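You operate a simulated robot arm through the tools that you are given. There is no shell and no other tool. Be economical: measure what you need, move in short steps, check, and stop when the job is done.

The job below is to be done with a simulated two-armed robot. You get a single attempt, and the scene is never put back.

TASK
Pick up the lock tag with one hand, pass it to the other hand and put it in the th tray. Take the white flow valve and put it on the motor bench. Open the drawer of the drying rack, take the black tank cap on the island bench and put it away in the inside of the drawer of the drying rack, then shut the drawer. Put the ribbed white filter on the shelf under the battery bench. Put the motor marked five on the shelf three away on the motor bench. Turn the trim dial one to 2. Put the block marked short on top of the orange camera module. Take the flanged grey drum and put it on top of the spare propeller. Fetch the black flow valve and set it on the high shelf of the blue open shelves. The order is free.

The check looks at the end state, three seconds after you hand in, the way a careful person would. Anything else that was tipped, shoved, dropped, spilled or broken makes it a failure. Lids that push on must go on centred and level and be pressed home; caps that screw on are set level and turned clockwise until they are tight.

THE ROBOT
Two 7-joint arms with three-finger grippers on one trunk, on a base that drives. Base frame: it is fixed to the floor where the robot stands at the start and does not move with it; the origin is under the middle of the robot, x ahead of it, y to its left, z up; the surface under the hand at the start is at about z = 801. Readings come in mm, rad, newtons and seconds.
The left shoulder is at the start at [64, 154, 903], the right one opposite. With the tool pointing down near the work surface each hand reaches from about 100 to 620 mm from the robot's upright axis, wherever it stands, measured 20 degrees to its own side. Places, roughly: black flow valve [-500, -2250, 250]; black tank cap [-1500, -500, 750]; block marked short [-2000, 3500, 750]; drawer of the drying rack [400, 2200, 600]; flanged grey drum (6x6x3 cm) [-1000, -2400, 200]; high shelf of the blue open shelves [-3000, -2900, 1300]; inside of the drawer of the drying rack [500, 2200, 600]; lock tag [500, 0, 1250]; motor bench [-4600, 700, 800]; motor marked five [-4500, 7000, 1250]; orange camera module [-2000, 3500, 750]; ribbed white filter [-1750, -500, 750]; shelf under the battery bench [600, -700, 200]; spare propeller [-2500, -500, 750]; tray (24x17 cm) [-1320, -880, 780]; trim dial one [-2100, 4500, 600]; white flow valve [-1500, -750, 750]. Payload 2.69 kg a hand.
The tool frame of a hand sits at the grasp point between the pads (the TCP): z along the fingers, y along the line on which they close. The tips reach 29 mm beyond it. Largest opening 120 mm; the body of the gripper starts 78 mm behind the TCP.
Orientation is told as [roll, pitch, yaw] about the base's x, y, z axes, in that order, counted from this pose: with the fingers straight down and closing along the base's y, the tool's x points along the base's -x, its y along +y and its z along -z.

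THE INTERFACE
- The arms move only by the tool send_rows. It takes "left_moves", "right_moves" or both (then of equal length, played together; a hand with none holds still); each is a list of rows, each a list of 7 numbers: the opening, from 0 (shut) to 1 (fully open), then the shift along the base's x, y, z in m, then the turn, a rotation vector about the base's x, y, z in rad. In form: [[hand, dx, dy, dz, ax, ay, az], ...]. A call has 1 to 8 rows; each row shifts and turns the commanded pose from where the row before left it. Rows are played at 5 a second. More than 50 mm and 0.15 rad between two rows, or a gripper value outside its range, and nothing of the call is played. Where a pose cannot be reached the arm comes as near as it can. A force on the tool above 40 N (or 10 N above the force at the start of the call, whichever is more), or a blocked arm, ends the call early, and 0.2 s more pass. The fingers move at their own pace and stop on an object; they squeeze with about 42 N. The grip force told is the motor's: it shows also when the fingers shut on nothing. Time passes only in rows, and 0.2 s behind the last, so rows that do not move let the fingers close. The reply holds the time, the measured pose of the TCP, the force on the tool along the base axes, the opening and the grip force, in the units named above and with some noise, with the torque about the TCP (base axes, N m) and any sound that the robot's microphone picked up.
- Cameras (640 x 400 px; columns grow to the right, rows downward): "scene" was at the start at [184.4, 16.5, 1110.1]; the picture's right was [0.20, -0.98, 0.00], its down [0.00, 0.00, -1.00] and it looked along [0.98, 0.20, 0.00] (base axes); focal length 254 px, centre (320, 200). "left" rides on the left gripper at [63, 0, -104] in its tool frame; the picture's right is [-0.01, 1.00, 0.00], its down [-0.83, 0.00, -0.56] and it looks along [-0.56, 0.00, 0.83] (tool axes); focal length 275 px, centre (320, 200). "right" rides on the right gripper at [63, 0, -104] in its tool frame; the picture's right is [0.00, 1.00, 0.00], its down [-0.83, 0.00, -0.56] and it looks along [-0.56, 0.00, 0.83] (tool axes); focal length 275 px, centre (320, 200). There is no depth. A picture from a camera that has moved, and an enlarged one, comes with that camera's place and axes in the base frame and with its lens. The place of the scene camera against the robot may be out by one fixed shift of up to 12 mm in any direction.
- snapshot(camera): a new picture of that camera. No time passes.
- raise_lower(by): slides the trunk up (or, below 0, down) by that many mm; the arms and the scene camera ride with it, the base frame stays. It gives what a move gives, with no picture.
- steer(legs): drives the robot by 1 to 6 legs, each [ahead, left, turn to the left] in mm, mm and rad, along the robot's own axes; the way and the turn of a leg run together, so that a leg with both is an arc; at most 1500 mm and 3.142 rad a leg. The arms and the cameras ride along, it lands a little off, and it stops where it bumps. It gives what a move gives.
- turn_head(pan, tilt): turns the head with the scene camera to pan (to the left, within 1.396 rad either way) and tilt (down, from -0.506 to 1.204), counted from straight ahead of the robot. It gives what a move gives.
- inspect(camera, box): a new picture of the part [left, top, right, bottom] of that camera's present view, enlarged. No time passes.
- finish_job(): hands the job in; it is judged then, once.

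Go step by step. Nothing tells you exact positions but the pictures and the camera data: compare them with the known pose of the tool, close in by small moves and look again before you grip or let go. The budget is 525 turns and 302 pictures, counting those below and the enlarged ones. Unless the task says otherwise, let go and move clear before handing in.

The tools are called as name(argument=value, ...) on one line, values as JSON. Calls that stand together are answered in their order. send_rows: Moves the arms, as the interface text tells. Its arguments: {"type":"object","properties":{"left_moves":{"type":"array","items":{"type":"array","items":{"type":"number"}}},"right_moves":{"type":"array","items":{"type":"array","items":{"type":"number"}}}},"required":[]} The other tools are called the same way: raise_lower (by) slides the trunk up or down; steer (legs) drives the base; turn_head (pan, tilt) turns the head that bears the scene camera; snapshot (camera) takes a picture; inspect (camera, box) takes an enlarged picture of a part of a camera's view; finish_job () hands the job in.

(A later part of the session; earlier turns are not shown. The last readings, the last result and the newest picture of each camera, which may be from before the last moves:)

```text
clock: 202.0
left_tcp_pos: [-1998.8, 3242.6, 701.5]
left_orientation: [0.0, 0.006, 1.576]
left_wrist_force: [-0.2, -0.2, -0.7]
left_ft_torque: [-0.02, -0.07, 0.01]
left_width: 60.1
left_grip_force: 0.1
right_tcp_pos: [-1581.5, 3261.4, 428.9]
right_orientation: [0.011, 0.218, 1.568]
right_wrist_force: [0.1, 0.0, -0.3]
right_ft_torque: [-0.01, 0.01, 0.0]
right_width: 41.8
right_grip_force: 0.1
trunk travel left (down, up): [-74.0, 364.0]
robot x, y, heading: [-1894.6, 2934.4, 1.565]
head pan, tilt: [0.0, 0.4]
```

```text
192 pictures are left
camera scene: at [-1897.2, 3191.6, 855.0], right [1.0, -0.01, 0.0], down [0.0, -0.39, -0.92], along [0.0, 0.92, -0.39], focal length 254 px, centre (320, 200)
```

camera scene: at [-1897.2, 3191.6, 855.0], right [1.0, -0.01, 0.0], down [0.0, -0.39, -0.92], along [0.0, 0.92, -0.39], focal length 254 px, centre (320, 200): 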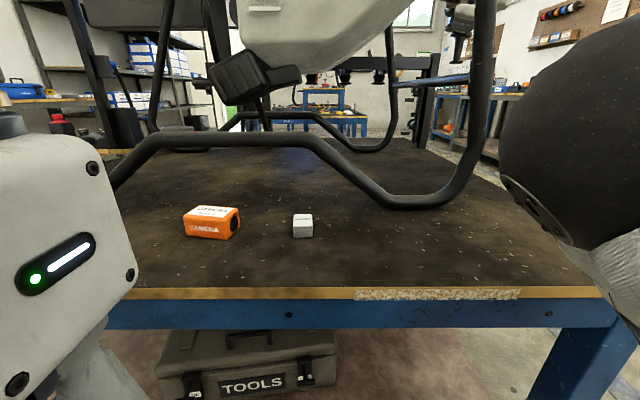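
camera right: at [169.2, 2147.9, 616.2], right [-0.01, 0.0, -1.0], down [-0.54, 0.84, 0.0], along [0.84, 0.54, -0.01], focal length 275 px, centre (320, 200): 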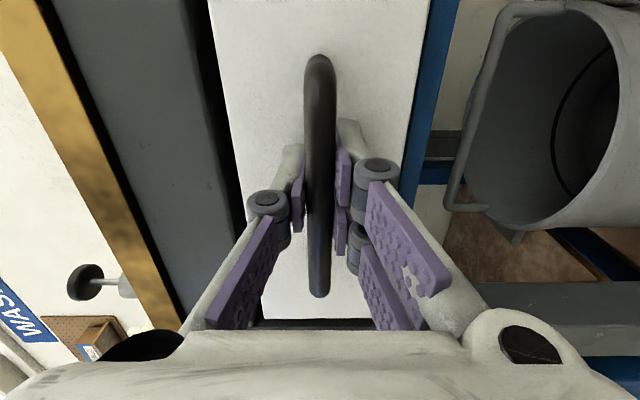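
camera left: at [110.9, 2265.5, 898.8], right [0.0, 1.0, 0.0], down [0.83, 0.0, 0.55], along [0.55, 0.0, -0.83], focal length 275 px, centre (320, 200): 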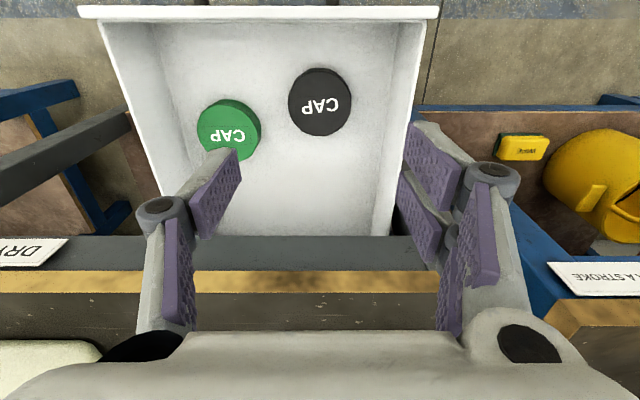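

inspect(camera="scene", box=[160, 180, 340, 270])

```text
3.56 times, centred on (250, 225) of scene
camera zoom: at [-1897.2, 3191.6, 855.0], right [1.0, -0.01, 0.0], down [0.0, -0.39, -0.92], along [0.0, 0.92, -0.39], focal length 901 px, centre (569, 111)
```

zoom: 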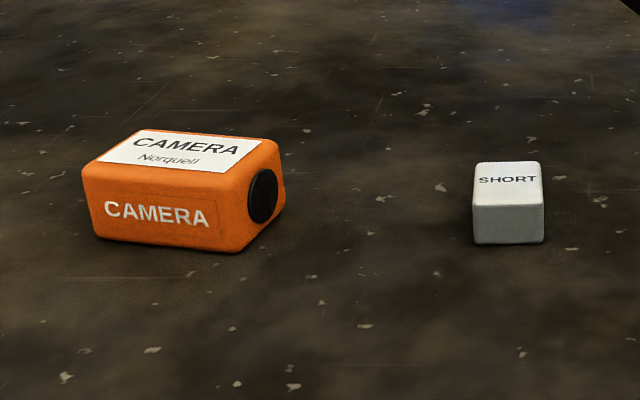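

Block: ~32×43×20 mm at [-1925, 3566]; module centre ≈[-2076, 3569], top z≈673. I'll raise the left hand, advance 80 mm and move over the block.

send_rows(left_moves=[[0.6, 0.02, 0, 0.045, 0, 0, 0], [0.6, 0.03, 0.02, 0.02, 0, 0, 0], [0.6, 0.024, 0.02, 0, 0, 0, 0]])

steer(legs=[[80, 0, 0]])

send_rows(left_moves=[[0.6, 0.0, 0.045, 0, 0, 0, 0], [0.6, 0.0, 0.045, 0, 0, 0, 0], [0.6, 0, 0.045, 0, 0, 0, 0], [0.6, 0, 0.04, 0, 0, 0, 0]])

snapshot(camera="left")

snapshot(camera="scene")

```text
clock: 202.5
left_tcp_pos: [-1974.9, 3253.2, 749.0]
left_orientation: [0.017, 0.011, 1.568]
left_wrist_force: [-24.3, 0.6, -14.5]
left_ft_torque: [1.29, -2.84, -2.18]
left_width: 71.9
left_grip_force: 0.1
right_tcp_pos: [-1581.1, 3262.0, 428.3]
right_orientation: [0.012, 0.216, 1.568]
right_wrist_force: [0.0, 0.0, 0.2]
right_ft_torque: [0.02, -0.01, -0.01]
right_width: 42.0
right_grip_force: 0.1
trunk travel left (down, up): [-74.0, 364.0]
robot x, y, heading: [-1897.3, 2934.7, 1.567]
head pan, tilt: [0.0, 0.4]
stopped in row 2 (left hand): the force on the tool passed its limit at 112 N (the readings are from after the stop); the commanded pose is now the measured one
```

```text
clock: 203.3
left_tcp_pos: [-1977.7, 3263.8, 748.8]
left_orientation: [0.021, 0.016, 1.572]
left_wrist_force: [-17.8, -2.5, -9.6]
left_ft_torque: [1.02, -1.97, -1.51]
left_width: 72.0
left_grip_force: 0.0
right_tcp_pos: [-1580.0, 3268.7, 428.2]
right_orientation: [0.015, 0.216, 1.567]
right_wrist_force: [0.4, 0.6, 0.3]
right_ft_torque: [0.02, 0.01, 0.05]
right_width: 41.9
right_grip_force: 0.0
trunk travel left (down, up): [-74.0, 364.0]
robot x, y, heading: [-1893.9, 2945.3, 1.565]
head pan, tilt: [0.0, 0.4]
stopped in leg 1: the force on the tool passed its limit at 43 N (the readings are from after the stop); the commanded pose is now the measured one
```

```text
clock: 204.3
left_tcp_pos: [-1976.8, 3438.2, 750.1]
left_orientation: [0.017, 0.011, 1.568]
left_wrist_force: [0.4, -0.3, -0.2]
left_ft_torque: [0.0, -0.03, 0.0]
left_width: 72.0
left_grip_force: 0.1
right_tcp_pos: [-1580.6, 3269.2, 428.5]
right_orientation: [0.015, 0.216, 1.567]
right_wrist_force: [0.3, 0.0, 0.2]
right_ft_torque: [-0.02, 0.01, 0.01]
right_width: 41.9
right_grip_force: 0.0
trunk travel left (down, up): [-74.0, 364.0]
robot x, y, heading: [-1895.9, 2943.5, 1.567]
head pan, tilt: [0.0, 0.4]
```

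```text
190 pictures are left
camera left: at [-1974.0, 3377.6, 853.9], right [-1.0, 0.01, 0.02], down [0.01, 0.84, 0.55], along [-0.01, 0.55, -0.84], focal length 275 px, centre (320, 200)
```

left: 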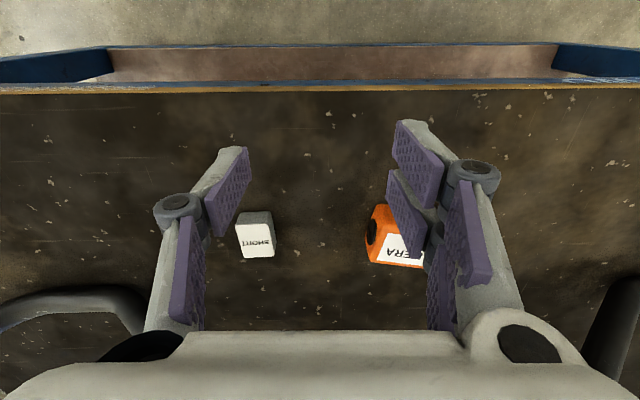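

```text
189 pictures are left
camera scene: at [-1897.1, 3199.4, 854.9], right [1.0, -0.01, 0.0], down [0.0, -0.39, -0.92], along [0.01, 0.92, -0.39], focal length 254 px, centre (320, 200)
```

scene: 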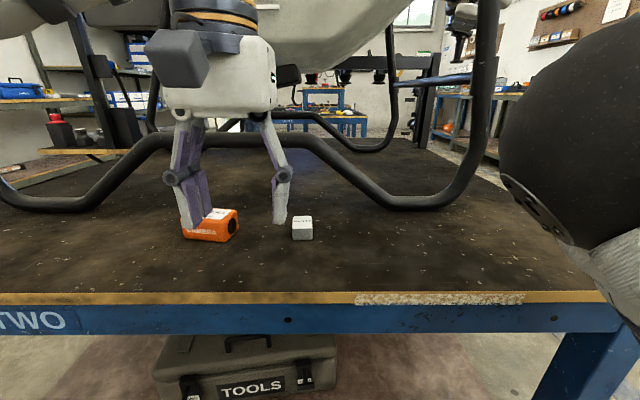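

The contact was only the left wrist against my own head housing; scene looks untouched. Advance 70 mm and continue to the block.

steer(legs=[[70, 0, 0]])

send_rows(left_moves=[[0.6, 0.026, 0.03, 0, 0, 0, 0], [0.6, 0.026, 0.028, -0.02, 0, 0, 0]])

snapshot(camera="left")

snapshot(camera="scene")

```text
clock: 205.5
left_tcp_pos: [-1975.5, 3511.8, 750.2]
left_orientation: [0.015, 0.009, 1.567]
left_wrist_force: [-0.4, 0.6, 1.3]
left_ft_torque: [0.02, -0.02, 0.0]
left_width: 71.6
left_grip_force: 0.1
right_tcp_pos: [-1579.6, 3334.4, 427.9]
right_orientation: [0.015, 0.231, 1.558]
right_wrist_force: [-0.5, -0.2, 0.5]
right_ft_torque: [0.02, -0.01, 0.0]
right_width: 42.0
right_grip_force: 0.1
trunk travel left (down, up): [-74.0, 364.0]
robot x, y, heading: [-1895.2, 3014.7, 1.563]
head pan, tilt: [0.0, 0.4]
stopped in leg 1: the robot was blocked; the commanded pose is now the measured one
```

```text
clock: 206.1
left_tcp_pos: [-1922.1, 3568.5, 728.1]
left_orientation: [0.018, 0.008, 1.568]
left_wrist_force: [0.5, -0.5, -0.6]
left_ft_torque: [-0.03, 0.01, 0.04]
left_width: 72.2
left_grip_force: 0.0
right_tcp_pos: [-1580.9, 3334.4, 428.7]
right_orientation: [0.02, 0.229, 1.555]
right_wrist_force: [0.6, 0.2, 0.1]
right_ft_torque: [0.0, 0.03, -0.03]
right_width: 41.9
right_grip_force: 0.2
trunk travel left (down, up): [-74.0, 364.0]
robot x, y, heading: [-1896.3, 3011.0, 1.565]
head pan, tilt: [0.0, 0.4]
```

```text
188 pictures are left
camera left: at [-1921.1, 3507.3, 834.1], right [-1.0, 0.01, 0.02], down [0.02, 0.84, 0.55], along [-0.01, 0.55, -0.84], focal length 275 px, centre (320, 200)
```

left: 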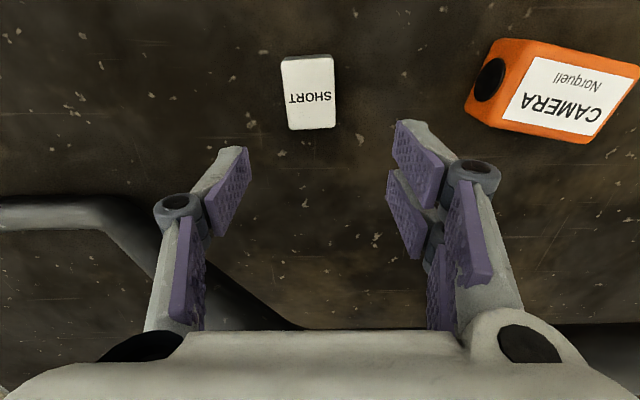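

```text
187 pictures are left
camera scene: at [-1896.3, 3271.6, 855.1], right [1.0, -0.01, 0.0], down [0.0, -0.39, -0.92], along [0.01, 0.92, -0.39], focal length 254 px, centre (320, 200)
```

scene: 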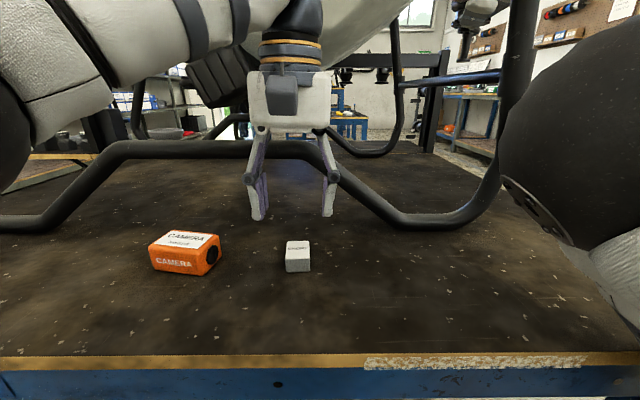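

Something (probably my right elbow or base) just touched the cart, so I'll back off 25 mm, then view the right side.

steer(legs=[[-25, 0, 0]])

turn_head(pan=-0.9, tilt=0.6)

snapshot(camera="scene")

```text
clock: 206.9
left_tcp_pos: [-1923.9, 3544.4, 729.4]
left_orientation: [0.018, 0.01, 1.567]
left_wrist_force: [-0.1, -0.2, 1.1]
left_ft_torque: [-0.03, 0.03, -0.03]
left_width: 72.1
left_grip_force: 0.1
right_tcp_pos: [-1581.2, 3311.0, 426.7]
right_orientation: [0.017, 0.229, 1.557]
right_wrist_force: [0.2, -0.4, -0.1]
right_ft_torque: [-0.01, 0.01, -0.01]
right_width: 42.0
right_grip_force: 0.0
trunk travel left (down, up): [-74.0, 364.0]
robot x, y, heading: [-1891.4, 2990.4, 1.561]
head pan, tilt: [0.0, 0.4]
```

```text
clock: 208.1
left_tcp_pos: [-1923.0, 3543.9, 729.7]
left_orientation: [0.017, 0.01, 1.567]
left_wrist_force: [-0.4, 0.2, 0.7]
left_ft_torque: [0.05, 0.01, 0.02]
left_width: 72.0
left_grip_force: 0.1
right_tcp_pos: [-1581.6, 3309.8, 429.1]
right_orientation: [0.018, 0.229, 1.555]
right_wrist_force: [1.1, -0.4, -0.1]
right_ft_torque: [-0.02, -0.04, 0.0]
right_width: 41.9
right_grip_force: 0.1
trunk travel left (down, up): [-74.0, 364.0]
robot x, y, heading: [-1892.5, 2991.0, 1.561]
head pan, tilt: [-0.901, 0.6]
```

```text
186 pictures are left
camera scene: at [-1827.6, 3209.2, 836.7], right [0.62, -0.79, 0.0], down [-0.45, -0.35, -0.83], along [0.65, 0.51, -0.56], focal length 254 px, centre (320, 200)
```

scene: 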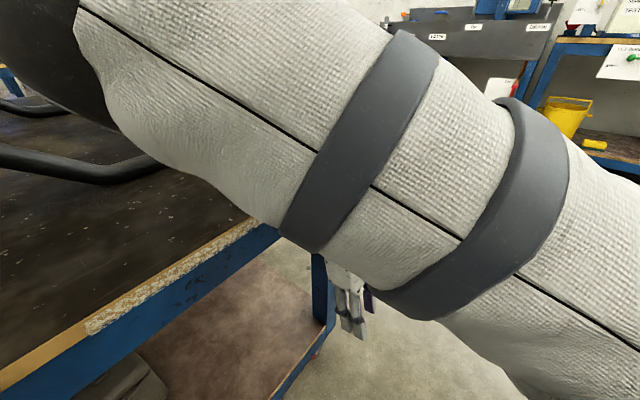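

The right forearm was at the cart's edge; now clear. Back to the block with the left camera.

turn_head(pan=0, tilt=0.5)

send_rows(left_moves=[[0.6, 0.005, 0.002, -0.025, 0, 0, 0]])

snapshot(camera="left")

inspect(camera="scene", box=[140, 110, 400, 280])

```text
clock: 209.3
left_tcp_pos: [-1923.6, 3543.9, 728.9]
left_orientation: [0.018, 0.009, 1.568]
left_wrist_force: [-0.5, 0.0, 0.0]
left_ft_torque: [-0.03, -0.03, 0.0]
left_width: 72.1
left_grip_force: 0.1
right_tcp_pos: [-1581.5, 3311.1, 427.7]
right_orientation: [0.017, 0.23, 1.558]
right_wrist_force: [0.3, 0.2, 0.2]
right_ft_torque: [-0.04, 0.0, 0.0]
right_width: 41.8
right_grip_force: 0.0
trunk travel left (down, up): [-74.0, 364.0]
robot x, y, heading: [-1896.6, 2988.8, 1.562]
head pan, tilt: [0.0, 0.499]
```

```text
clock: 209.7
left_tcp_pos: [-1919.4, 3547.4, 704.4]
left_orientation: [0.015, 0.01, 1.569]
left_wrist_force: [-0.2, -0.3, 0.6]
left_ft_torque: [-0.02, -0.03, 0.0]
left_width: 71.8
left_grip_force: 0.1
right_tcp_pos: [-1581.6, 3310.6, 428.2]
right_orientation: [0.017, 0.229, 1.559]
right_wrist_force: [-0.6, 0.5, -0.3]
right_ft_torque: [0.0, 0.0, 0.02]
right_width: 42.0
right_grip_force: 0.1
trunk travel left (down, up): [-74.0, 364.0]
robot x, y, heading: [-1898.2, 2987.8, 1.563]
head pan, tilt: [0.0, 0.499]
```

```text
185 pictures are left
camera left: at [-1916.8, 3485.3, 809.2], right [-1.0, 0.01, 0.02], down [0.02, 0.84, 0.55], along [-0.01, 0.55, -0.84], focal length 275 px, centre (320, 200)
```

left: 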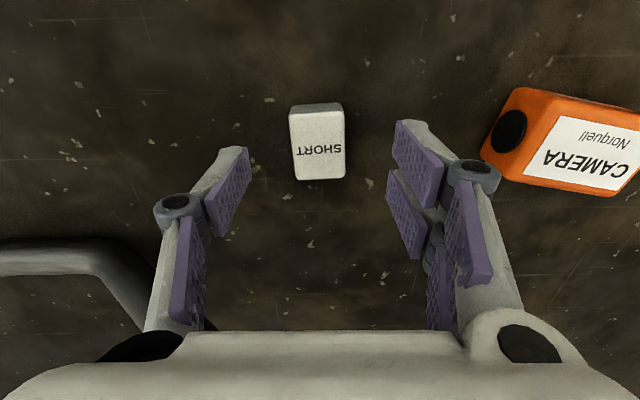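

```text
2.35 times, centred on (270, 195) of scene
camera zoom: at [-1896.5, 3245.8, 845.8], right [1.0, -0.01, 0.0], down [0.0, -0.48, -0.88], along [0.01, 0.88, -0.48], focal length 596 px, centre (438, 212)
```

zoom: 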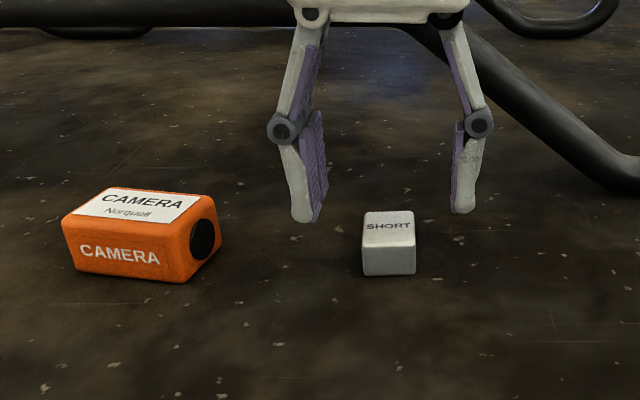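

Combining both cameras, block top is at z≈665–673 and centre y≈3541. Adjust and lower gradually.

send_rows(left_moves=[[0.6, 0.002, -0.006, -0.008, 0, 0, 0], [0.6, 0, 0, -0.008, 0, 0, 0]])

snapshot(camera="left")

inspect(camera="scene", box=[140, 110, 400, 280])

```text
clock: 210.3
left_tcp_pos: [-1916.9, 3540.3, 688.0]
left_orientation: [0.017, 0.01, 1.569]
left_wrist_force: [0.3, -0.5, -0.5]
left_ft_torque: [0.03, 0.0, 0.02]
left_width: 72.0
left_grip_force: 0.1
right_tcp_pos: [-1582.9, 3311.1, 427.4]
right_orientation: [0.019, 0.231, 1.56]
right_wrist_force: [0.1, 0.2, 0.1]
right_ft_torque: [-0.01, 0.0, 0.0]
right_width: 42.0
right_grip_force: 0.1
trunk travel left (down, up): [-74.0, 364.0]
robot x, y, heading: [-1897.4, 2988.4, 1.557]
head pan, tilt: [0.0, 0.499]
```

```text
183 pictures are left
camera left: at [-1914.8, 3479.4, 792.6], right [-1.0, 0.01, 0.02], down [0.02, 0.84, 0.55], along [-0.01, 0.55, -0.84], focal length 275 px, centre (320, 200)
```

left: 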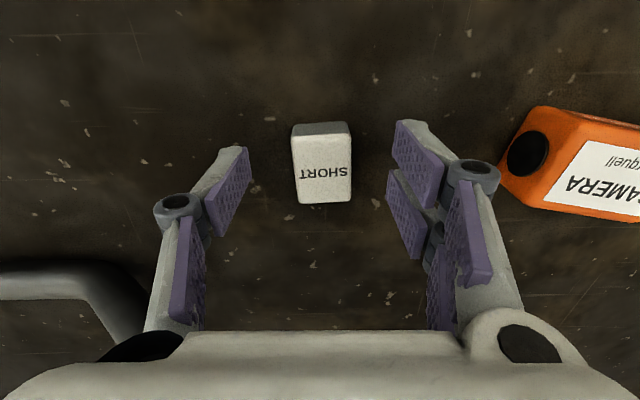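

```text
2.35 times, centred on (270, 195) of scene
camera zoom: at [-1896.5, 3245.8, 845.8], right [1.0, -0.01, 0.0], down [0.0, -0.48, -0.88], along [0.01, 0.88, -0.48], focal length 596 px, centre (438, 212)
```

zoom: 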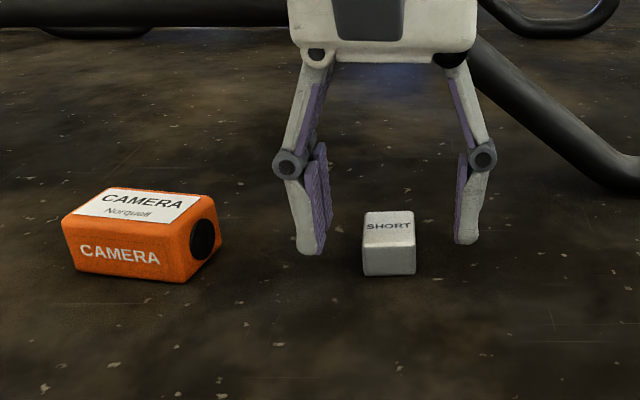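

send_rows(left_moves=[[0.6, 0, 0.002, -0.005, 0, 0, 0]])

send_rows(left_moves=[[0.6, 0, 0, -0.004, 0, 0, 0]])

inspect(camera="scene", box=[140, 110, 400, 280])

```text
clock: 210.7
left_tcp_pos: [-1917.9, 3542.2, 682.8]
left_orientation: [0.017, 0.01, 1.566]
left_wrist_force: [-0.1, 0.0, -1.4]
left_ft_torque: [0.02, 0.01, -0.05]
left_width: 71.7
left_grip_force: 0.0
right_tcp_pos: [-1581.1, 3310.6, 427.3]
right_orientation: [0.016, 0.231, 1.558]
right_wrist_force: [0.2, -0.3, 0.0]
right_ft_torque: [0.01, 0.01, -0.01]
right_width: 41.8
right_grip_force: 0.1
trunk travel left (down, up): [-74.0, 364.0]
robot x, y, heading: [-1897.8, 2989.9, 1.568]
head pan, tilt: [0.0, 0.499]
```

```text
clock: 211.1
left_tcp_pos: [-1916.2, 3542.5, 678.6]
left_orientation: [0.015, 0.01, 1.567]
left_wrist_force: [-0.1, 0.4, -0.5]
left_ft_torque: [0.02, -0.01, 0.02]
left_width: 72.0
left_grip_force: 0.0
right_tcp_pos: [-1581.6, 3310.4, 428.1]
right_orientation: [0.019, 0.231, 1.557]
right_wrist_force: [0.3, 0.0, 0.0]
right_ft_torque: [0.03, -0.03, -0.04]
right_width: 42.0
right_grip_force: 0.2
trunk travel left (down, up): [-74.0, 364.0]
robot x, y, heading: [-1894.2, 2992.3, 1.562]
head pan, tilt: [0.0, 0.499]
```

```text
2.35 times, centred on (270, 195) of scene
camera zoom: at [-1896.5, 3245.8, 845.8], right [1.0, -0.01, 0.0], down [0.0, -0.48, -0.88], along [0.01, 0.88, -0.48], focal length 596 px, centre (438, 212)
```

zoom: 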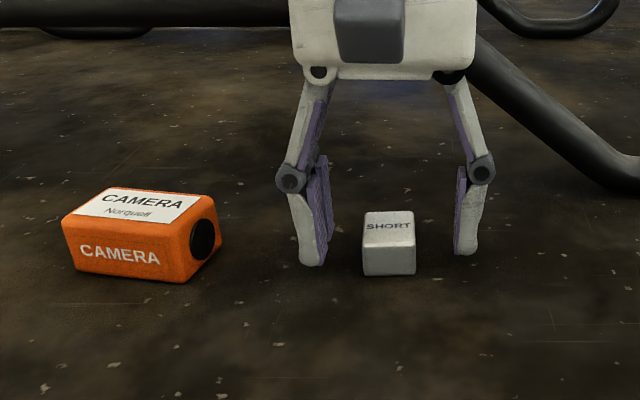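

send_rows(left_moves=[[0.4, 0, 0, 0, 0, 0, 0], [0.25, 0, 0, 0, 0, 0, 0], [0.15, 0, 0, 0, 0, 0, 0], [0.15, 0, 0, 0, 0, 0, 0]])

snapshot(camera="left")

```text
clock: 212.1
left_tcp_pos: [-1916.6, 3542.8, 678.9]
left_orientation: [0.017, 0.01, 1.567]
left_wrist_force: [-0.8, -0.9, -0.1]
left_ft_torque: [0.04, 0.0, 0.02]
left_width: 29.2
left_grip_force: 42.2
right_tcp_pos: [-1582.4, 3310.0, 426.9]
right_orientation: [0.017, 0.23, 1.558]
right_wrist_force: [-0.6, -0.9, 0.2]
right_ft_torque: [0.0, -0.04, -0.03]
right_width: 42.0
right_grip_force: 0.0
trunk travel left (down, up): [-74.0, 364.0]
robot x, y, heading: [-1894.7, 2989.7, 1.562]
head pan, tilt: [0.0, 0.499]
```

```text
180 pictures are left
camera left: at [-1915.0, 3481.5, 783.9], right [-1.0, 0.01, 0.02], down [0.02, 0.84, 0.55], along [-0.01, 0.55, -0.84], focal length 275 px, centre (320, 200)
```

left: 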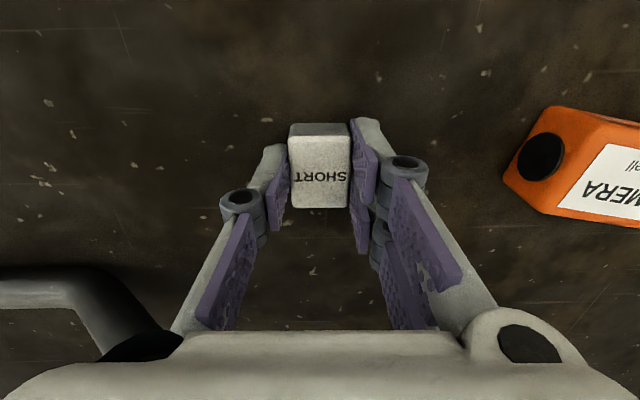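

Block gripped. Lift and move over the camera module.

send_rows(left_moves=[[0.15, 0, 0, 0.04, 0, 0, 0], [0.15, 0, 0, 0.04, 0, 0, 0], [0.15, -0.045, 0, 0, 0, 0, 0], [0.15, -0.045, 0, 0, 0, 0, 0], [0.15, -0.045, 0, 0, 0, 0, 0]])

snapshot(camera="left")

inspect(camera="scene", box=[140, 110, 400, 280])

```text
clock: 213.3
left_tcp_pos: [-2052.9, 3538.8, 752.9]
left_orientation: [0.016, 0.008, 1.566]
left_wrist_force: [0.0, 0.5, -0.7]
left_ft_torque: [-0.01, 0.0, 0.02]
left_width: 29.3
left_grip_force: 42.1
left hand out of reach, approached as far as the arm can: row 2, 5
right_tcp_pos: [-1582.2, 3310.7, 427.4]
right_orientation: [0.017, 0.23, 1.558]
right_wrist_force: [-0.6, -0.1, 0.0]
right_ft_torque: [-0.04, 0.02, 0.03]
right_width: 41.8
right_grip_force: 0.1
trunk travel left (down, up): [-74.0, 364.0]
robot x, y, heading: [-1890.6, 2991.2, 1.565]
head pan, tilt: [0.0, 0.499]
```

```text
179 pictures are left
camera left: at [-2051.9, 3477.3, 856.0], right [-1.0, 0.01, 0.02], down [0.02, 0.84, 0.55], along [-0.01, 0.55, -0.84], focal length 275 px, centre (320, 200)
```

left: 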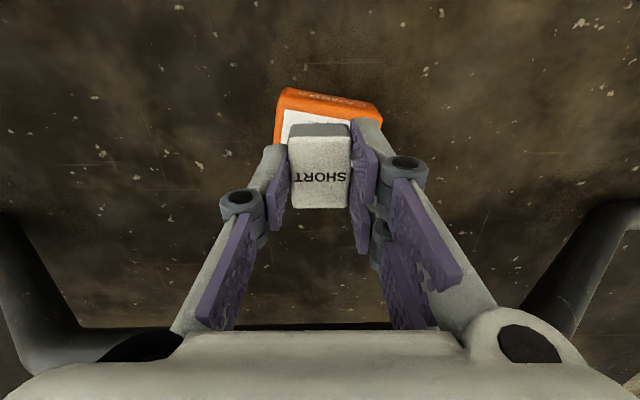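

```text
2.35 times, centred on (270, 195) of scene
camera zoom: at [-1896.4, 3245.8, 845.8], right [1.0, -0.01, 0.0], down [0.0, -0.48, -0.88], along [0.01, 0.88, -0.48], focal length 596 px, centre (438, 212)
```

zoom: 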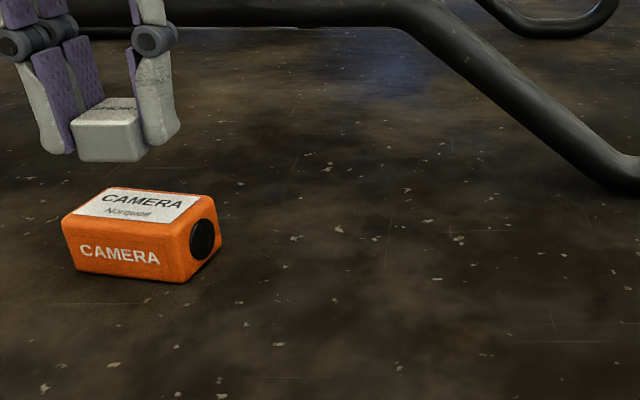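

send_rows(left_moves=[[0.15, -0.01, 0.004, -0.02, 0, 0, 0], [0.15, 0, 0, -0.012, 0, 0, 0]])

snapshot(camera="left")

inspect(camera="scene", box=[110, 130, 310, 270])

```text
clock: 213.9
left_tcp_pos: [-2064.0, 3542.5, 720.9]
left_orientation: [0.018, 0.011, 1.568]
left_wrist_force: [-0.2, -0.2, -0.9]
left_ft_torque: [0.0, 0.01, 0.0]
left_width: 29.1
left_grip_force: 42.0
right_tcp_pos: [-1581.5, 3309.6, 426.8]
right_orientation: [0.017, 0.231, 1.558]
right_wrist_force: [0.1, 0.1, 0.7]
right_ft_torque: [0.03, 0.01, 0.01]
right_width: 42.1
right_grip_force: 0.0
trunk travel left (down, up): [-74.0, 364.0]
robot x, y, heading: [-1894.1, 2991.3, 1.559]
head pan, tilt: [0.0, 0.499]
```

```text
177 pictures are left
camera left: at [-2061.5, 3481.7, 824.4], right [-1.0, 0.01, 0.02], down [0.02, 0.84, 0.55], along [-0.01, 0.55, -0.84], focal length 275 px, centre (320, 200)
```

left: 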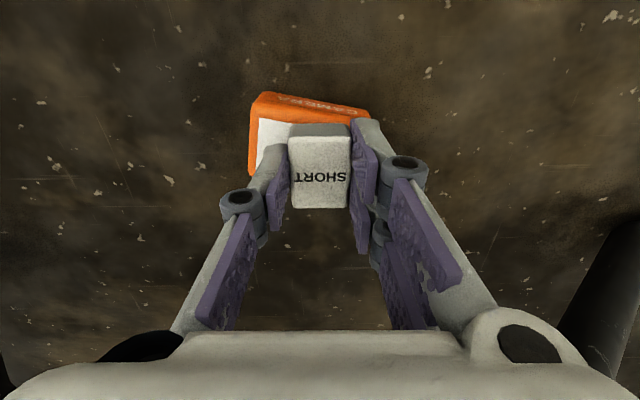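

```text
2.86 times, centred on (210, 200) of scene
camera zoom: at [-1896.6, 3245.9, 845.8], right [1.0, -0.01, 0.0], down [0.0, -0.48, -0.88], along [0.01, 0.88, -0.48], focal length 724 px, centre (634, 200)
```

zoom: 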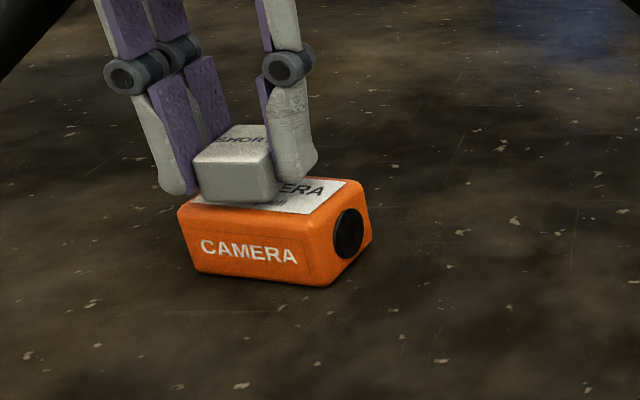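

The block is slightly left of the module's centre; shift 9 mm right and lower gently.

send_rows(left_moves=[[0.15, 0.009, 0.0, 0, 0, 0, 0], [0.15, 0, 0, -0.004, 0, 0, 0]])

send_rows(left_moves=[[0.15, 0, 0, -0.003, 0, 0, 0]])

inspect(camera="scene", box=[110, 130, 310, 270])

```text
clock: 214.5
left_tcp_pos: [-2054.9, 3543.3, 714.7]
left_orientation: [0.016, 0.01, 1.568]
left_wrist_force: [0.6, -0.5, -1.5]
left_ft_torque: [0.01, -0.02, -0.02]
left_width: 29.1
left_grip_force: 41.9
right_tcp_pos: [-1580.5, 3310.3, 427.1]
right_orientation: [0.016, 0.23, 1.558]
right_wrist_force: [0.0, 0.4, 1.4]
right_ft_torque: [-0.02, -0.01, 0.03]
right_width: 42.0
right_grip_force: 0.1
trunk travel left (down, up): [-74.0, 364.0]
robot x, y, heading: [-1896.6, 2989.1, 1.56]
head pan, tilt: [0.0, 0.499]
```

```text
clock: 214.9
left_tcp_pos: [-2053.8, 3542.7, 715.4]
left_orientation: [0.017, 0.006, 1.567]
left_wrist_force: [-2.6, 3.7, 18.4]
left_ft_torque: [0.1, -0.06, -0.04]
left_width: 29.2
left_grip_force: 41.6
right_tcp_pos: [-1581.2, 3310.1, 428.8]
right_orientation: [0.018, 0.229, 1.559]
right_wrist_force: [-0.2, 0.5, 0.0]
right_ft_torque: [-0.02, 0.05, 0.02]
right_width: 42.0
right_grip_force: 0.0
trunk travel left (down, up): [-74.0, 364.0]
robot x, y, heading: [-1897.4, 2987.8, 1.567]
head pan, tilt: [0.0, 0.499]
```

```text
2.86 times, centred on (210, 200) of scene
camera zoom: at [-1896.4, 3245.1, 846.3], right [1.0, -0.01, 0.0], down [0.0, -0.48, -0.88], along [0.01, 0.88, -0.48], focal length 724 px, centre (634, 200)
```

zoom: 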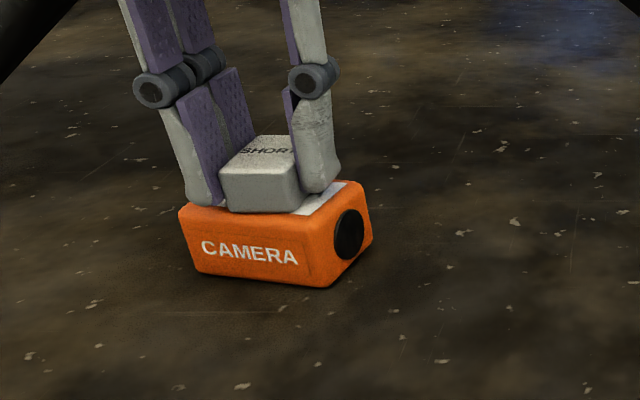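

Contact with a sound seat. Release and lift off.

send_rows(left_moves=[[0.15, 0, 0, 0.001, 0, 0, 0], [0.35, 0, 0, 0, 0, 0, 0], [0.4, 0, 0, 0, 0, 0, 0], [0.4, 0, 0, 0.04, 0, 0, 0], [0.4, 0, 0, 0.03, 0, 0, 0]])

inspect(camera="scene", box=[110, 130, 310, 270])

snapshot(camera="left")

```text
clock: 216.1
left_tcp_pos: [-2054.5, 3542.8, 752.3]
left_orientation: [0.017, 0.011, 1.566]
left_wrist_force: [0.7, -0.1, 0.1]
left_ft_torque: [0.02, 0.0, -0.01]
left_width: 48.2
left_grip_force: 0.1
left hand out of reach, approached as far as the arm can: row 5
right_tcp_pos: [-1581.0, 3310.8, 427.7]
right_orientation: [0.018, 0.231, 1.559]
right_wrist_force: [-0.3, -0.8, 1.4]
right_ft_torque: [-0.01, 0.04, -0.02]
right_width: 41.8
right_grip_force: 0.0
trunk travel left (down, up): [-74.0, 364.0]
robot x, y, heading: [-1893.2, 2988.5, 1.563]
head pan, tilt: [0.0, 0.499]
```

```text
2.86 times, centred on (210, 200) of scene
camera zoom: at [-1896.5, 3245.8, 845.8], right [1.0, -0.01, 0.0], down [0.0, -0.48, -0.88], along [0.01, 0.88, -0.48], focal length 724 px, centre (634, 200)
```

zoom: 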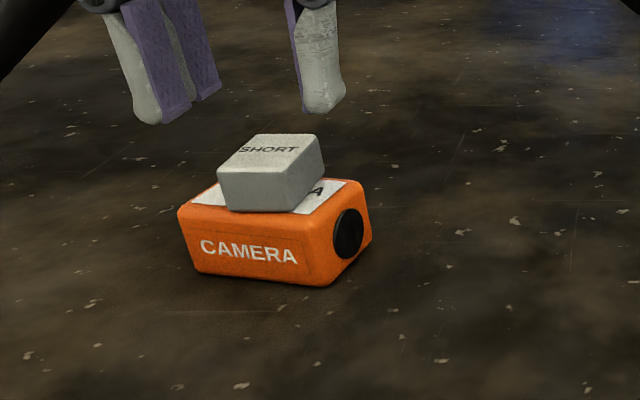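

```text
173 pictures are left
camera left: at [-2052.0, 3481.3, 856.4], right [-1.0, 0.01, 0.02], down [0.02, 0.84, 0.55], along [-0.01, 0.55, -0.84], focal length 275 px, centre (320, 200)
```

left: 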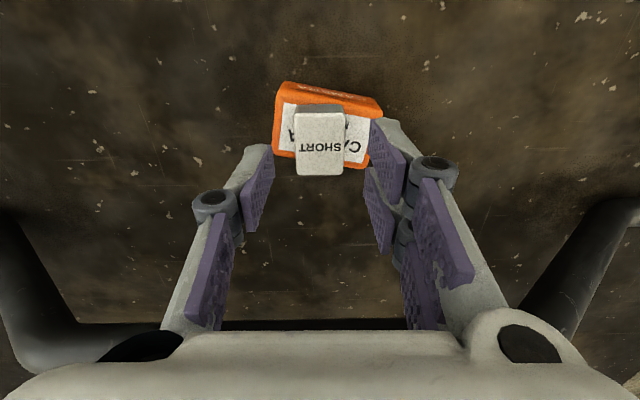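

Block rests on the module. Back away, raise the trunk somewhat, and look for the trim dial behind cart two.

steer(legs=[[-450, 0, 0], [0, -900, 0]])

raise_lower(by=180)

turn_head(pan=0.25, tilt=0.1)

snapshot(camera="scene")

```text
clock: 225.7
left_tcp_pos: [-1158.2, 3082.5, 752.8]
left_orientation: [0.016, 0.008, 1.563]
left_wrist_force: [-1.1, 0.2, -0.8]
left_ft_torque: [0.0, 0.0, -0.02]
left_width: 48.1
left_grip_force: 0.0
right_tcp_pos: [-687.0, 2847.7, 427.8]
right_orientation: [0.018, 0.23, 1.551]
right_wrist_force: [-0.6, 0.0, 0.3]
right_ft_torque: [-0.06, 0.01, 0.01]
right_width: 42.2
right_grip_force: 0.0
trunk travel left (down, up): [-74.0, 364.0]
robot x, y, heading: [-1002.4, 2531.2, 1.558]
head pan, tilt: [0.0, 0.499]
```

```text
clock: 227.7
left_tcp_pos: [-1157.3, 3082.6, 932.2]
left_orientation: [0.014, 0.011, 1.56]
left_wrist_force: [0.9, 0.6, 0.0]
left_ft_torque: [-0.03, 0.01, -0.01]
left_width: 48.2
left_grip_force: 0.0
right_tcp_pos: [-686.3, 2847.8, 608.1]
right_orientation: [0.017, 0.23, 1.553]
right_wrist_force: [-0.8, 0.2, 0.9]
right_ft_torque: [-0.02, 0.01, -0.03]
right_width: 42.0
right_grip_force: 0.0
trunk travel left (down, up): [-254.0, 184.0]
robot x, y, heading: [-1001.6, 2529.1, 1.556]
head pan, tilt: [0.0, 0.499]
```

```text
clock: 228.5
left_tcp_pos: [-1158.8, 3083.1, 932.2]
left_orientation: [0.015, 0.009, 1.561]
left_wrist_force: [-0.5, 0.2, -0.4]
left_ft_torque: [-0.03, 0.0, -0.03]
left_width: 47.8
left_grip_force: 0.0
right_tcp_pos: [-687.8, 2848.2, 608.2]
right_orientation: [0.018, 0.23, 1.551]
right_wrist_force: [0.5, 0.1, -0.4]
right_ft_torque: [-0.02, -0.01, 0.0]
right_width: 41.9
right_grip_force: 0.1
trunk travel left (down, up): [-254.0, 184.0]
robot x, y, heading: [-1005.8, 2536.3, 1.552]
head pan, tilt: [0.25, 0.099]
```

```text
172 pictures are left
camera scene: at [-1025.9, 2722.6, 1081.1], right [0.97, 0.23, 0.0], down [0.02, -0.1, -0.99], along [-0.23, 0.97, -0.1], focal length 254 px, centre (320, 200)
```

scene: 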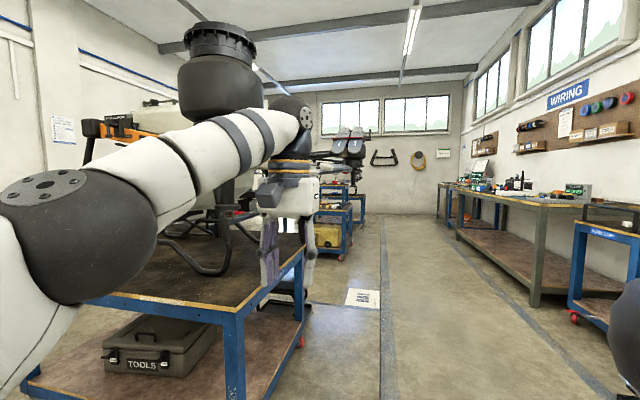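

steer(legs=[[0, -350, 0], [1450, 0, 0], [300, 0, 0.8]])

turn_head(pan=0.4, tilt=0.15)

snapshot(camera="scene")

```text
clock: 240.2
left_tcp_pos: [-1118.0, 4560.5, 935.6]
left_orientation: [0.063, 0.008, 2.085]
left_wrist_force: [-0.1, -0.8, 0.8]
left_ft_torque: [-0.02, 0.01, 0.01]
left_width: 48.0
left_grip_force: 0.1
right_tcp_pos: [-638.7, 4631.4, 609.2]
right_orientation: [0.021, 0.223, 2.175]
right_wrist_force: [-0.9, 0.9, -0.2]
right_ft_torque: [-0.04, 0.07, -0.01]
right_width: 41.7
right_grip_force: 0.1
trunk travel left (down, up): [-254.0, 184.0]
robot x, y, heading: [-712.7, 4193.6, 2.185]
head pan, tilt: [0.25, 0.099]
stopped in leg 3: the robot was blocked; the commanded pose is now the measured one
```

```text
clock: 240.9
left_tcp_pos: [-1117.4, 4560.1, 936.8]
left_orientation: [0.064, 0.008, 2.09]
left_wrist_force: [0.4, 0.1, 0.0]
left_ft_torque: [0.0, 0.01, 0.0]
left_width: 48.1
left_grip_force: 0.0
right_tcp_pos: [-639.3, 4631.2, 607.6]
right_orientation: [0.022, 0.223, 2.176]
right_wrist_force: [-0.3, 0.9, 0.1]
right_ft_torque: [-0.01, 0.02, 0.02]
right_width: 42.1
right_grip_force: 0.1
trunk travel left (down, up): [-254.0, 184.0]
robot x, y, heading: [-714.6, 4192.9, 2.18]
head pan, tilt: [0.4, 0.15]
```

```text
171 pictures are left
camera scene: at [-846.7, 4321.6, 1078.1], right [0.53, 0.85, 0.0], down [0.12, -0.08, -0.99], along [-0.84, 0.53, -0.14], focal length 254 px, centre (320, 200)
```

scene: 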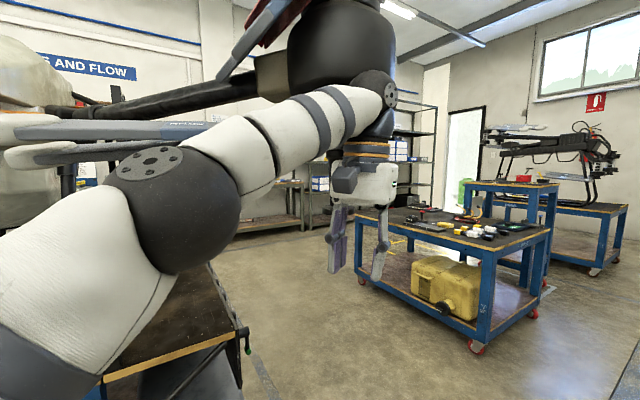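

My left arm touched the drone's rear rotor (blocked). I'll turn back to the right and move away from it.

steer(legs=[[0, 0, -0.25], [0, -300, 0]])

turn_head(pan=1.0, tilt=0.1)

snapshot(camera="scene")

```text
clock: 244.7
left_tcp_pos: [-745.1, 4758.3, 929.7]
left_orientation: [0.055, 0.021, 1.849]
left_wrist_force: [0.3, 0.5, 0.2]
left_ft_torque: [0.0, 0.02, 0.02]
left_width: 48.1
left_grip_force: 0.1
right_tcp_pos: [-259.2, 4709.4, 606.9]
right_orientation: [0.018, 0.231, 1.929]
right_wrist_force: [0.0, -0.5, -0.8]
right_ft_torque: [0.01, 0.01, -0.01]
right_width: 41.8
right_grip_force: 0.1
trunk travel left (down, up): [-254.0, 184.0]
robot x, y, heading: [-439.8, 4300.9, 1.931]
head pan, tilt: [0.4, 0.15]
```

```text
clock: 245.7
left_tcp_pos: [-745.3, 4758.1, 929.6]
left_orientation: [0.057, 0.019, 1.848]
left_wrist_force: [-0.7, 0.6, -0.3]
left_ft_torque: [0.02, -0.04, 0.03]
left_width: 48.0
left_grip_force: 0.0
right_tcp_pos: [-257.9, 4709.8, 607.8]
right_orientation: [0.017, 0.23, 1.93]
right_wrist_force: [0.3, 0.3, 1.0]
right_ft_torque: [0.01, 0.02, 0.02]
right_width: 41.8
right_grip_force: 0.1
trunk travel left (down, up): [-254.0, 184.0]
robot x, y, heading: [-435.7, 4300.0, 1.933]
head pan, tilt: [1.0, 0.099]
```

```text
170 pictures are left
camera scene: at [-565.4, 4412.6, 1081.1], right [0.21, 0.98, 0.0], down [0.1, -0.02, -0.99], along [-0.97, 0.21, -0.1], focal length 254 px, centre (320, 200)
```

scene: 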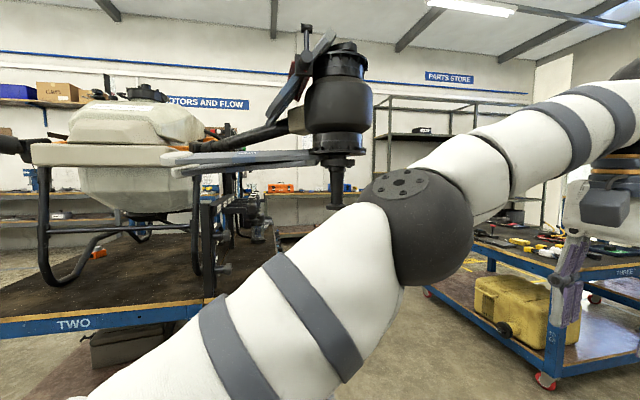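

inspect(camera="scene", box=[170, 150, 410, 300])

```text
2.67 times, centred on (290, 225) of scene
camera zoom: at [-565.4, 4412.6, 1081.1], right [0.21, 0.98, 0.0], down [0.1, -0.02, -0.99], along [-0.97, 0.21, -0.1], focal length 676 px, centre (400, 133)
```

zoom: 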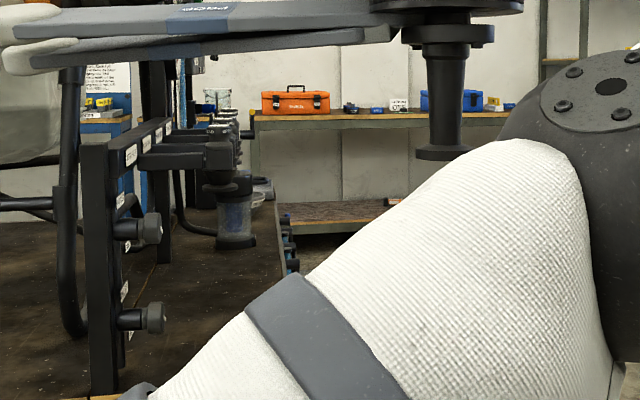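

The dials are knobs on a black frame at the rear edge of cart two, facing +y. I'll lower the trunk to stay under the drone's rotors, go round via y≈5250 and face -y at x≈-2100.

raise_lower(by=-180)

steer(legs=[[0, 0, -0.36], [980, 0, 0], [0, 0, 1.571], [1450, 0, 0]])

turn_head(pan=0.9, tilt=0.1)

snapshot(camera="scene")

```text
clock: 247.7
left_tcp_pos: [-746.3, 4758.1, 748.7]
left_orientation: [0.054, 0.019, 1.85]
left_wrist_force: [0.4, -0.7, 0.3]
left_ft_torque: [0.01, 0.03, 0.0]
left_width: 48.0
left_grip_force: 0.0
right_tcp_pos: [-258.1, 4709.1, 427.1]
right_orientation: [0.016, 0.23, 1.927]
right_wrist_force: [0.1, 0.1, -0.1]
right_ft_torque: [-0.03, 0.01, -0.03]
right_width: 42.0
right_grip_force: 0.1
trunk travel left (down, up): [-74.0, 364.0]
robot x, y, heading: [-435.5, 4298.1, 1.935]
head pan, tilt: [1.0, 0.099]
```

```text
clock: 264.6
left_tcp_pos: [-2430.3, 5104.3, 749.0]
left_orientation: [0.054, 0.019, 3.083]
left_wrist_force: [-0.2, -0.6, -0.2]
left_ft_torque: [-0.01, 0.0, -0.01]
left_width: 47.7
left_grip_force: 0.0
right_tcp_pos: [-2221.7, 5548.0, 427.8]
right_orientation: [0.018, 0.231, -3.12]
right_wrist_force: [0.3, 1.3, 1.2]
right_ft_torque: [-0.01, -0.02, -0.01]
right_width: 42.1
right_grip_force: 0.1
trunk travel left (down, up): [-74.0, 364.0]
robot x, y, heading: [-1893.1, 5244.7, -3.114]
head pan, tilt: [1.0, 0.099]
```

```text
clock: 265.2
left_tcp_pos: [-2430.8, 5104.7, 748.7]
left_orientation: [0.054, 0.02, 3.08]
left_wrist_force: [0.8, 0.4, -0.1]
left_ft_torque: [-0.01, -0.04, -0.03]
left_width: 48.1
left_grip_force: 0.1
right_tcp_pos: [-2221.3, 5548.8, 427.7]
right_orientation: [0.017, 0.231, -3.121]
right_wrist_force: [0.1, 0.3, 0.0]
right_ft_torque: [0.0, -0.01, 0.01]
right_width: 42.2
right_grip_force: 0.1
trunk travel left (down, up): [-74.0, 364.0]
robot x, y, heading: [-1892.7, 5243.6, -3.115]
head pan, tilt: [0.901, 0.099]
```

```text
168 pictures are left
camera scene: at [-2116.4, 5166.2, 882.9], right [-0.8, 0.6, 0.0], down [0.06, 0.08, -1.0], along [-0.6, -0.8, -0.1], focal length 254 px, centre (320, 200)
```

scene: 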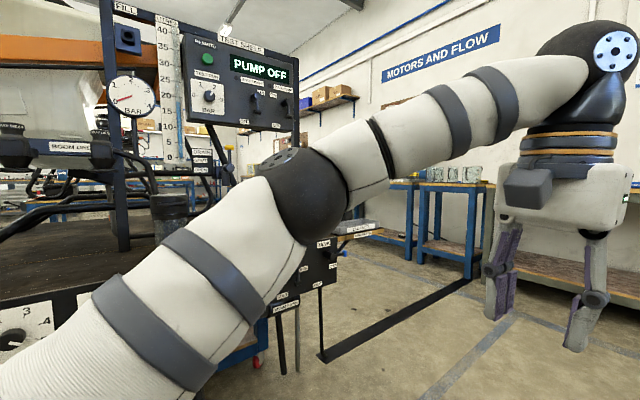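

steer(legs=[[0, 0, 1.545]])

turn_head(pan=-0.2, tilt=0.1)

snapshot(camera="scene")

```text
clock: 269.4
left_tcp_pos: [-1766.1, 4704.1, 749.6]
left_orientation: [0.054, 0.019, -1.656]
left_wrist_force: [-0.9, -0.3, 0.4]
left_ft_torque: [0.03, 0.02, 0.0]
left_width: 48.1
left_grip_force: 0.1
right_tcp_pos: [-2203.8, 4924.7, 428.4]
right_orientation: [0.018, 0.23, -1.577]
right_wrist_force: [-0.4, 0.4, -1.1]
right_ft_torque: [-0.03, -0.04, 0.02]
right_width: 41.8
right_grip_force: 0.0
trunk travel left (down, up): [-74.0, 364.0]
robot x, y, heading: [-1891.8, 5244.7, -1.569]
head pan, tilt: [0.901, 0.099]
```

```text
clock: 270.7
left_tcp_pos: [-1765.6, 4703.5, 749.4]
left_orientation: [0.055, 0.02, -1.655]
left_wrist_force: [0.1, 0.2, 0.7]
left_ft_torque: [0.02, -0.01, -0.02]
left_width: 48.2
left_grip_force: 0.0
right_tcp_pos: [-2204.2, 4924.4, 427.5]
right_orientation: [0.016, 0.232, -1.579]
right_wrist_force: [-0.2, 0.4, 0.6]
right_ft_torque: [-0.01, -0.02, 0.0]
right_width: 42.1
right_grip_force: 0.0
trunk travel left (down, up): [-74.0, 364.0]
robot x, y, heading: [-1892.1, 5250.6, -1.569]
head pan, tilt: [-0.201, 0.099]
```

```text
167 pictures are left
camera scene: at [-1914.1, 4988.5, 882.9], right [-0.98, 0.2, 0.0], down [0.02, 0.1, -1.0], along [-0.2, -0.98, -0.1], focal length 254 px, centre (320, 200)
```

scene: 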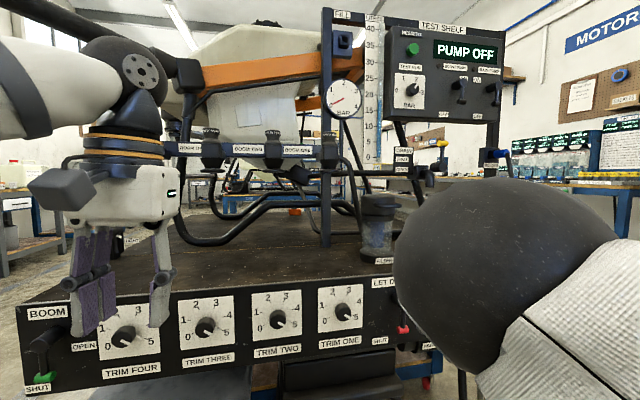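

Here is the panel: TRIM ONE is the rightmost dial. Zooming in.

inspect(camera="scene", box=[240, 275, 400, 375])

```text
4.00 times, centred on (320, 325) of scene
camera zoom: at [-1914.1, 4988.5, 882.9], right [-0.98, 0.2, 0.0], down [0.02, 0.1, -1.0], along [-0.2, -0.98, -0.1], focal length 1014 px, centre (320, -300)
```

zoom: 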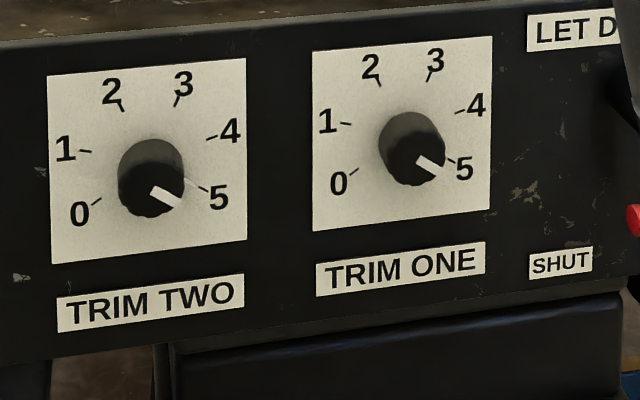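

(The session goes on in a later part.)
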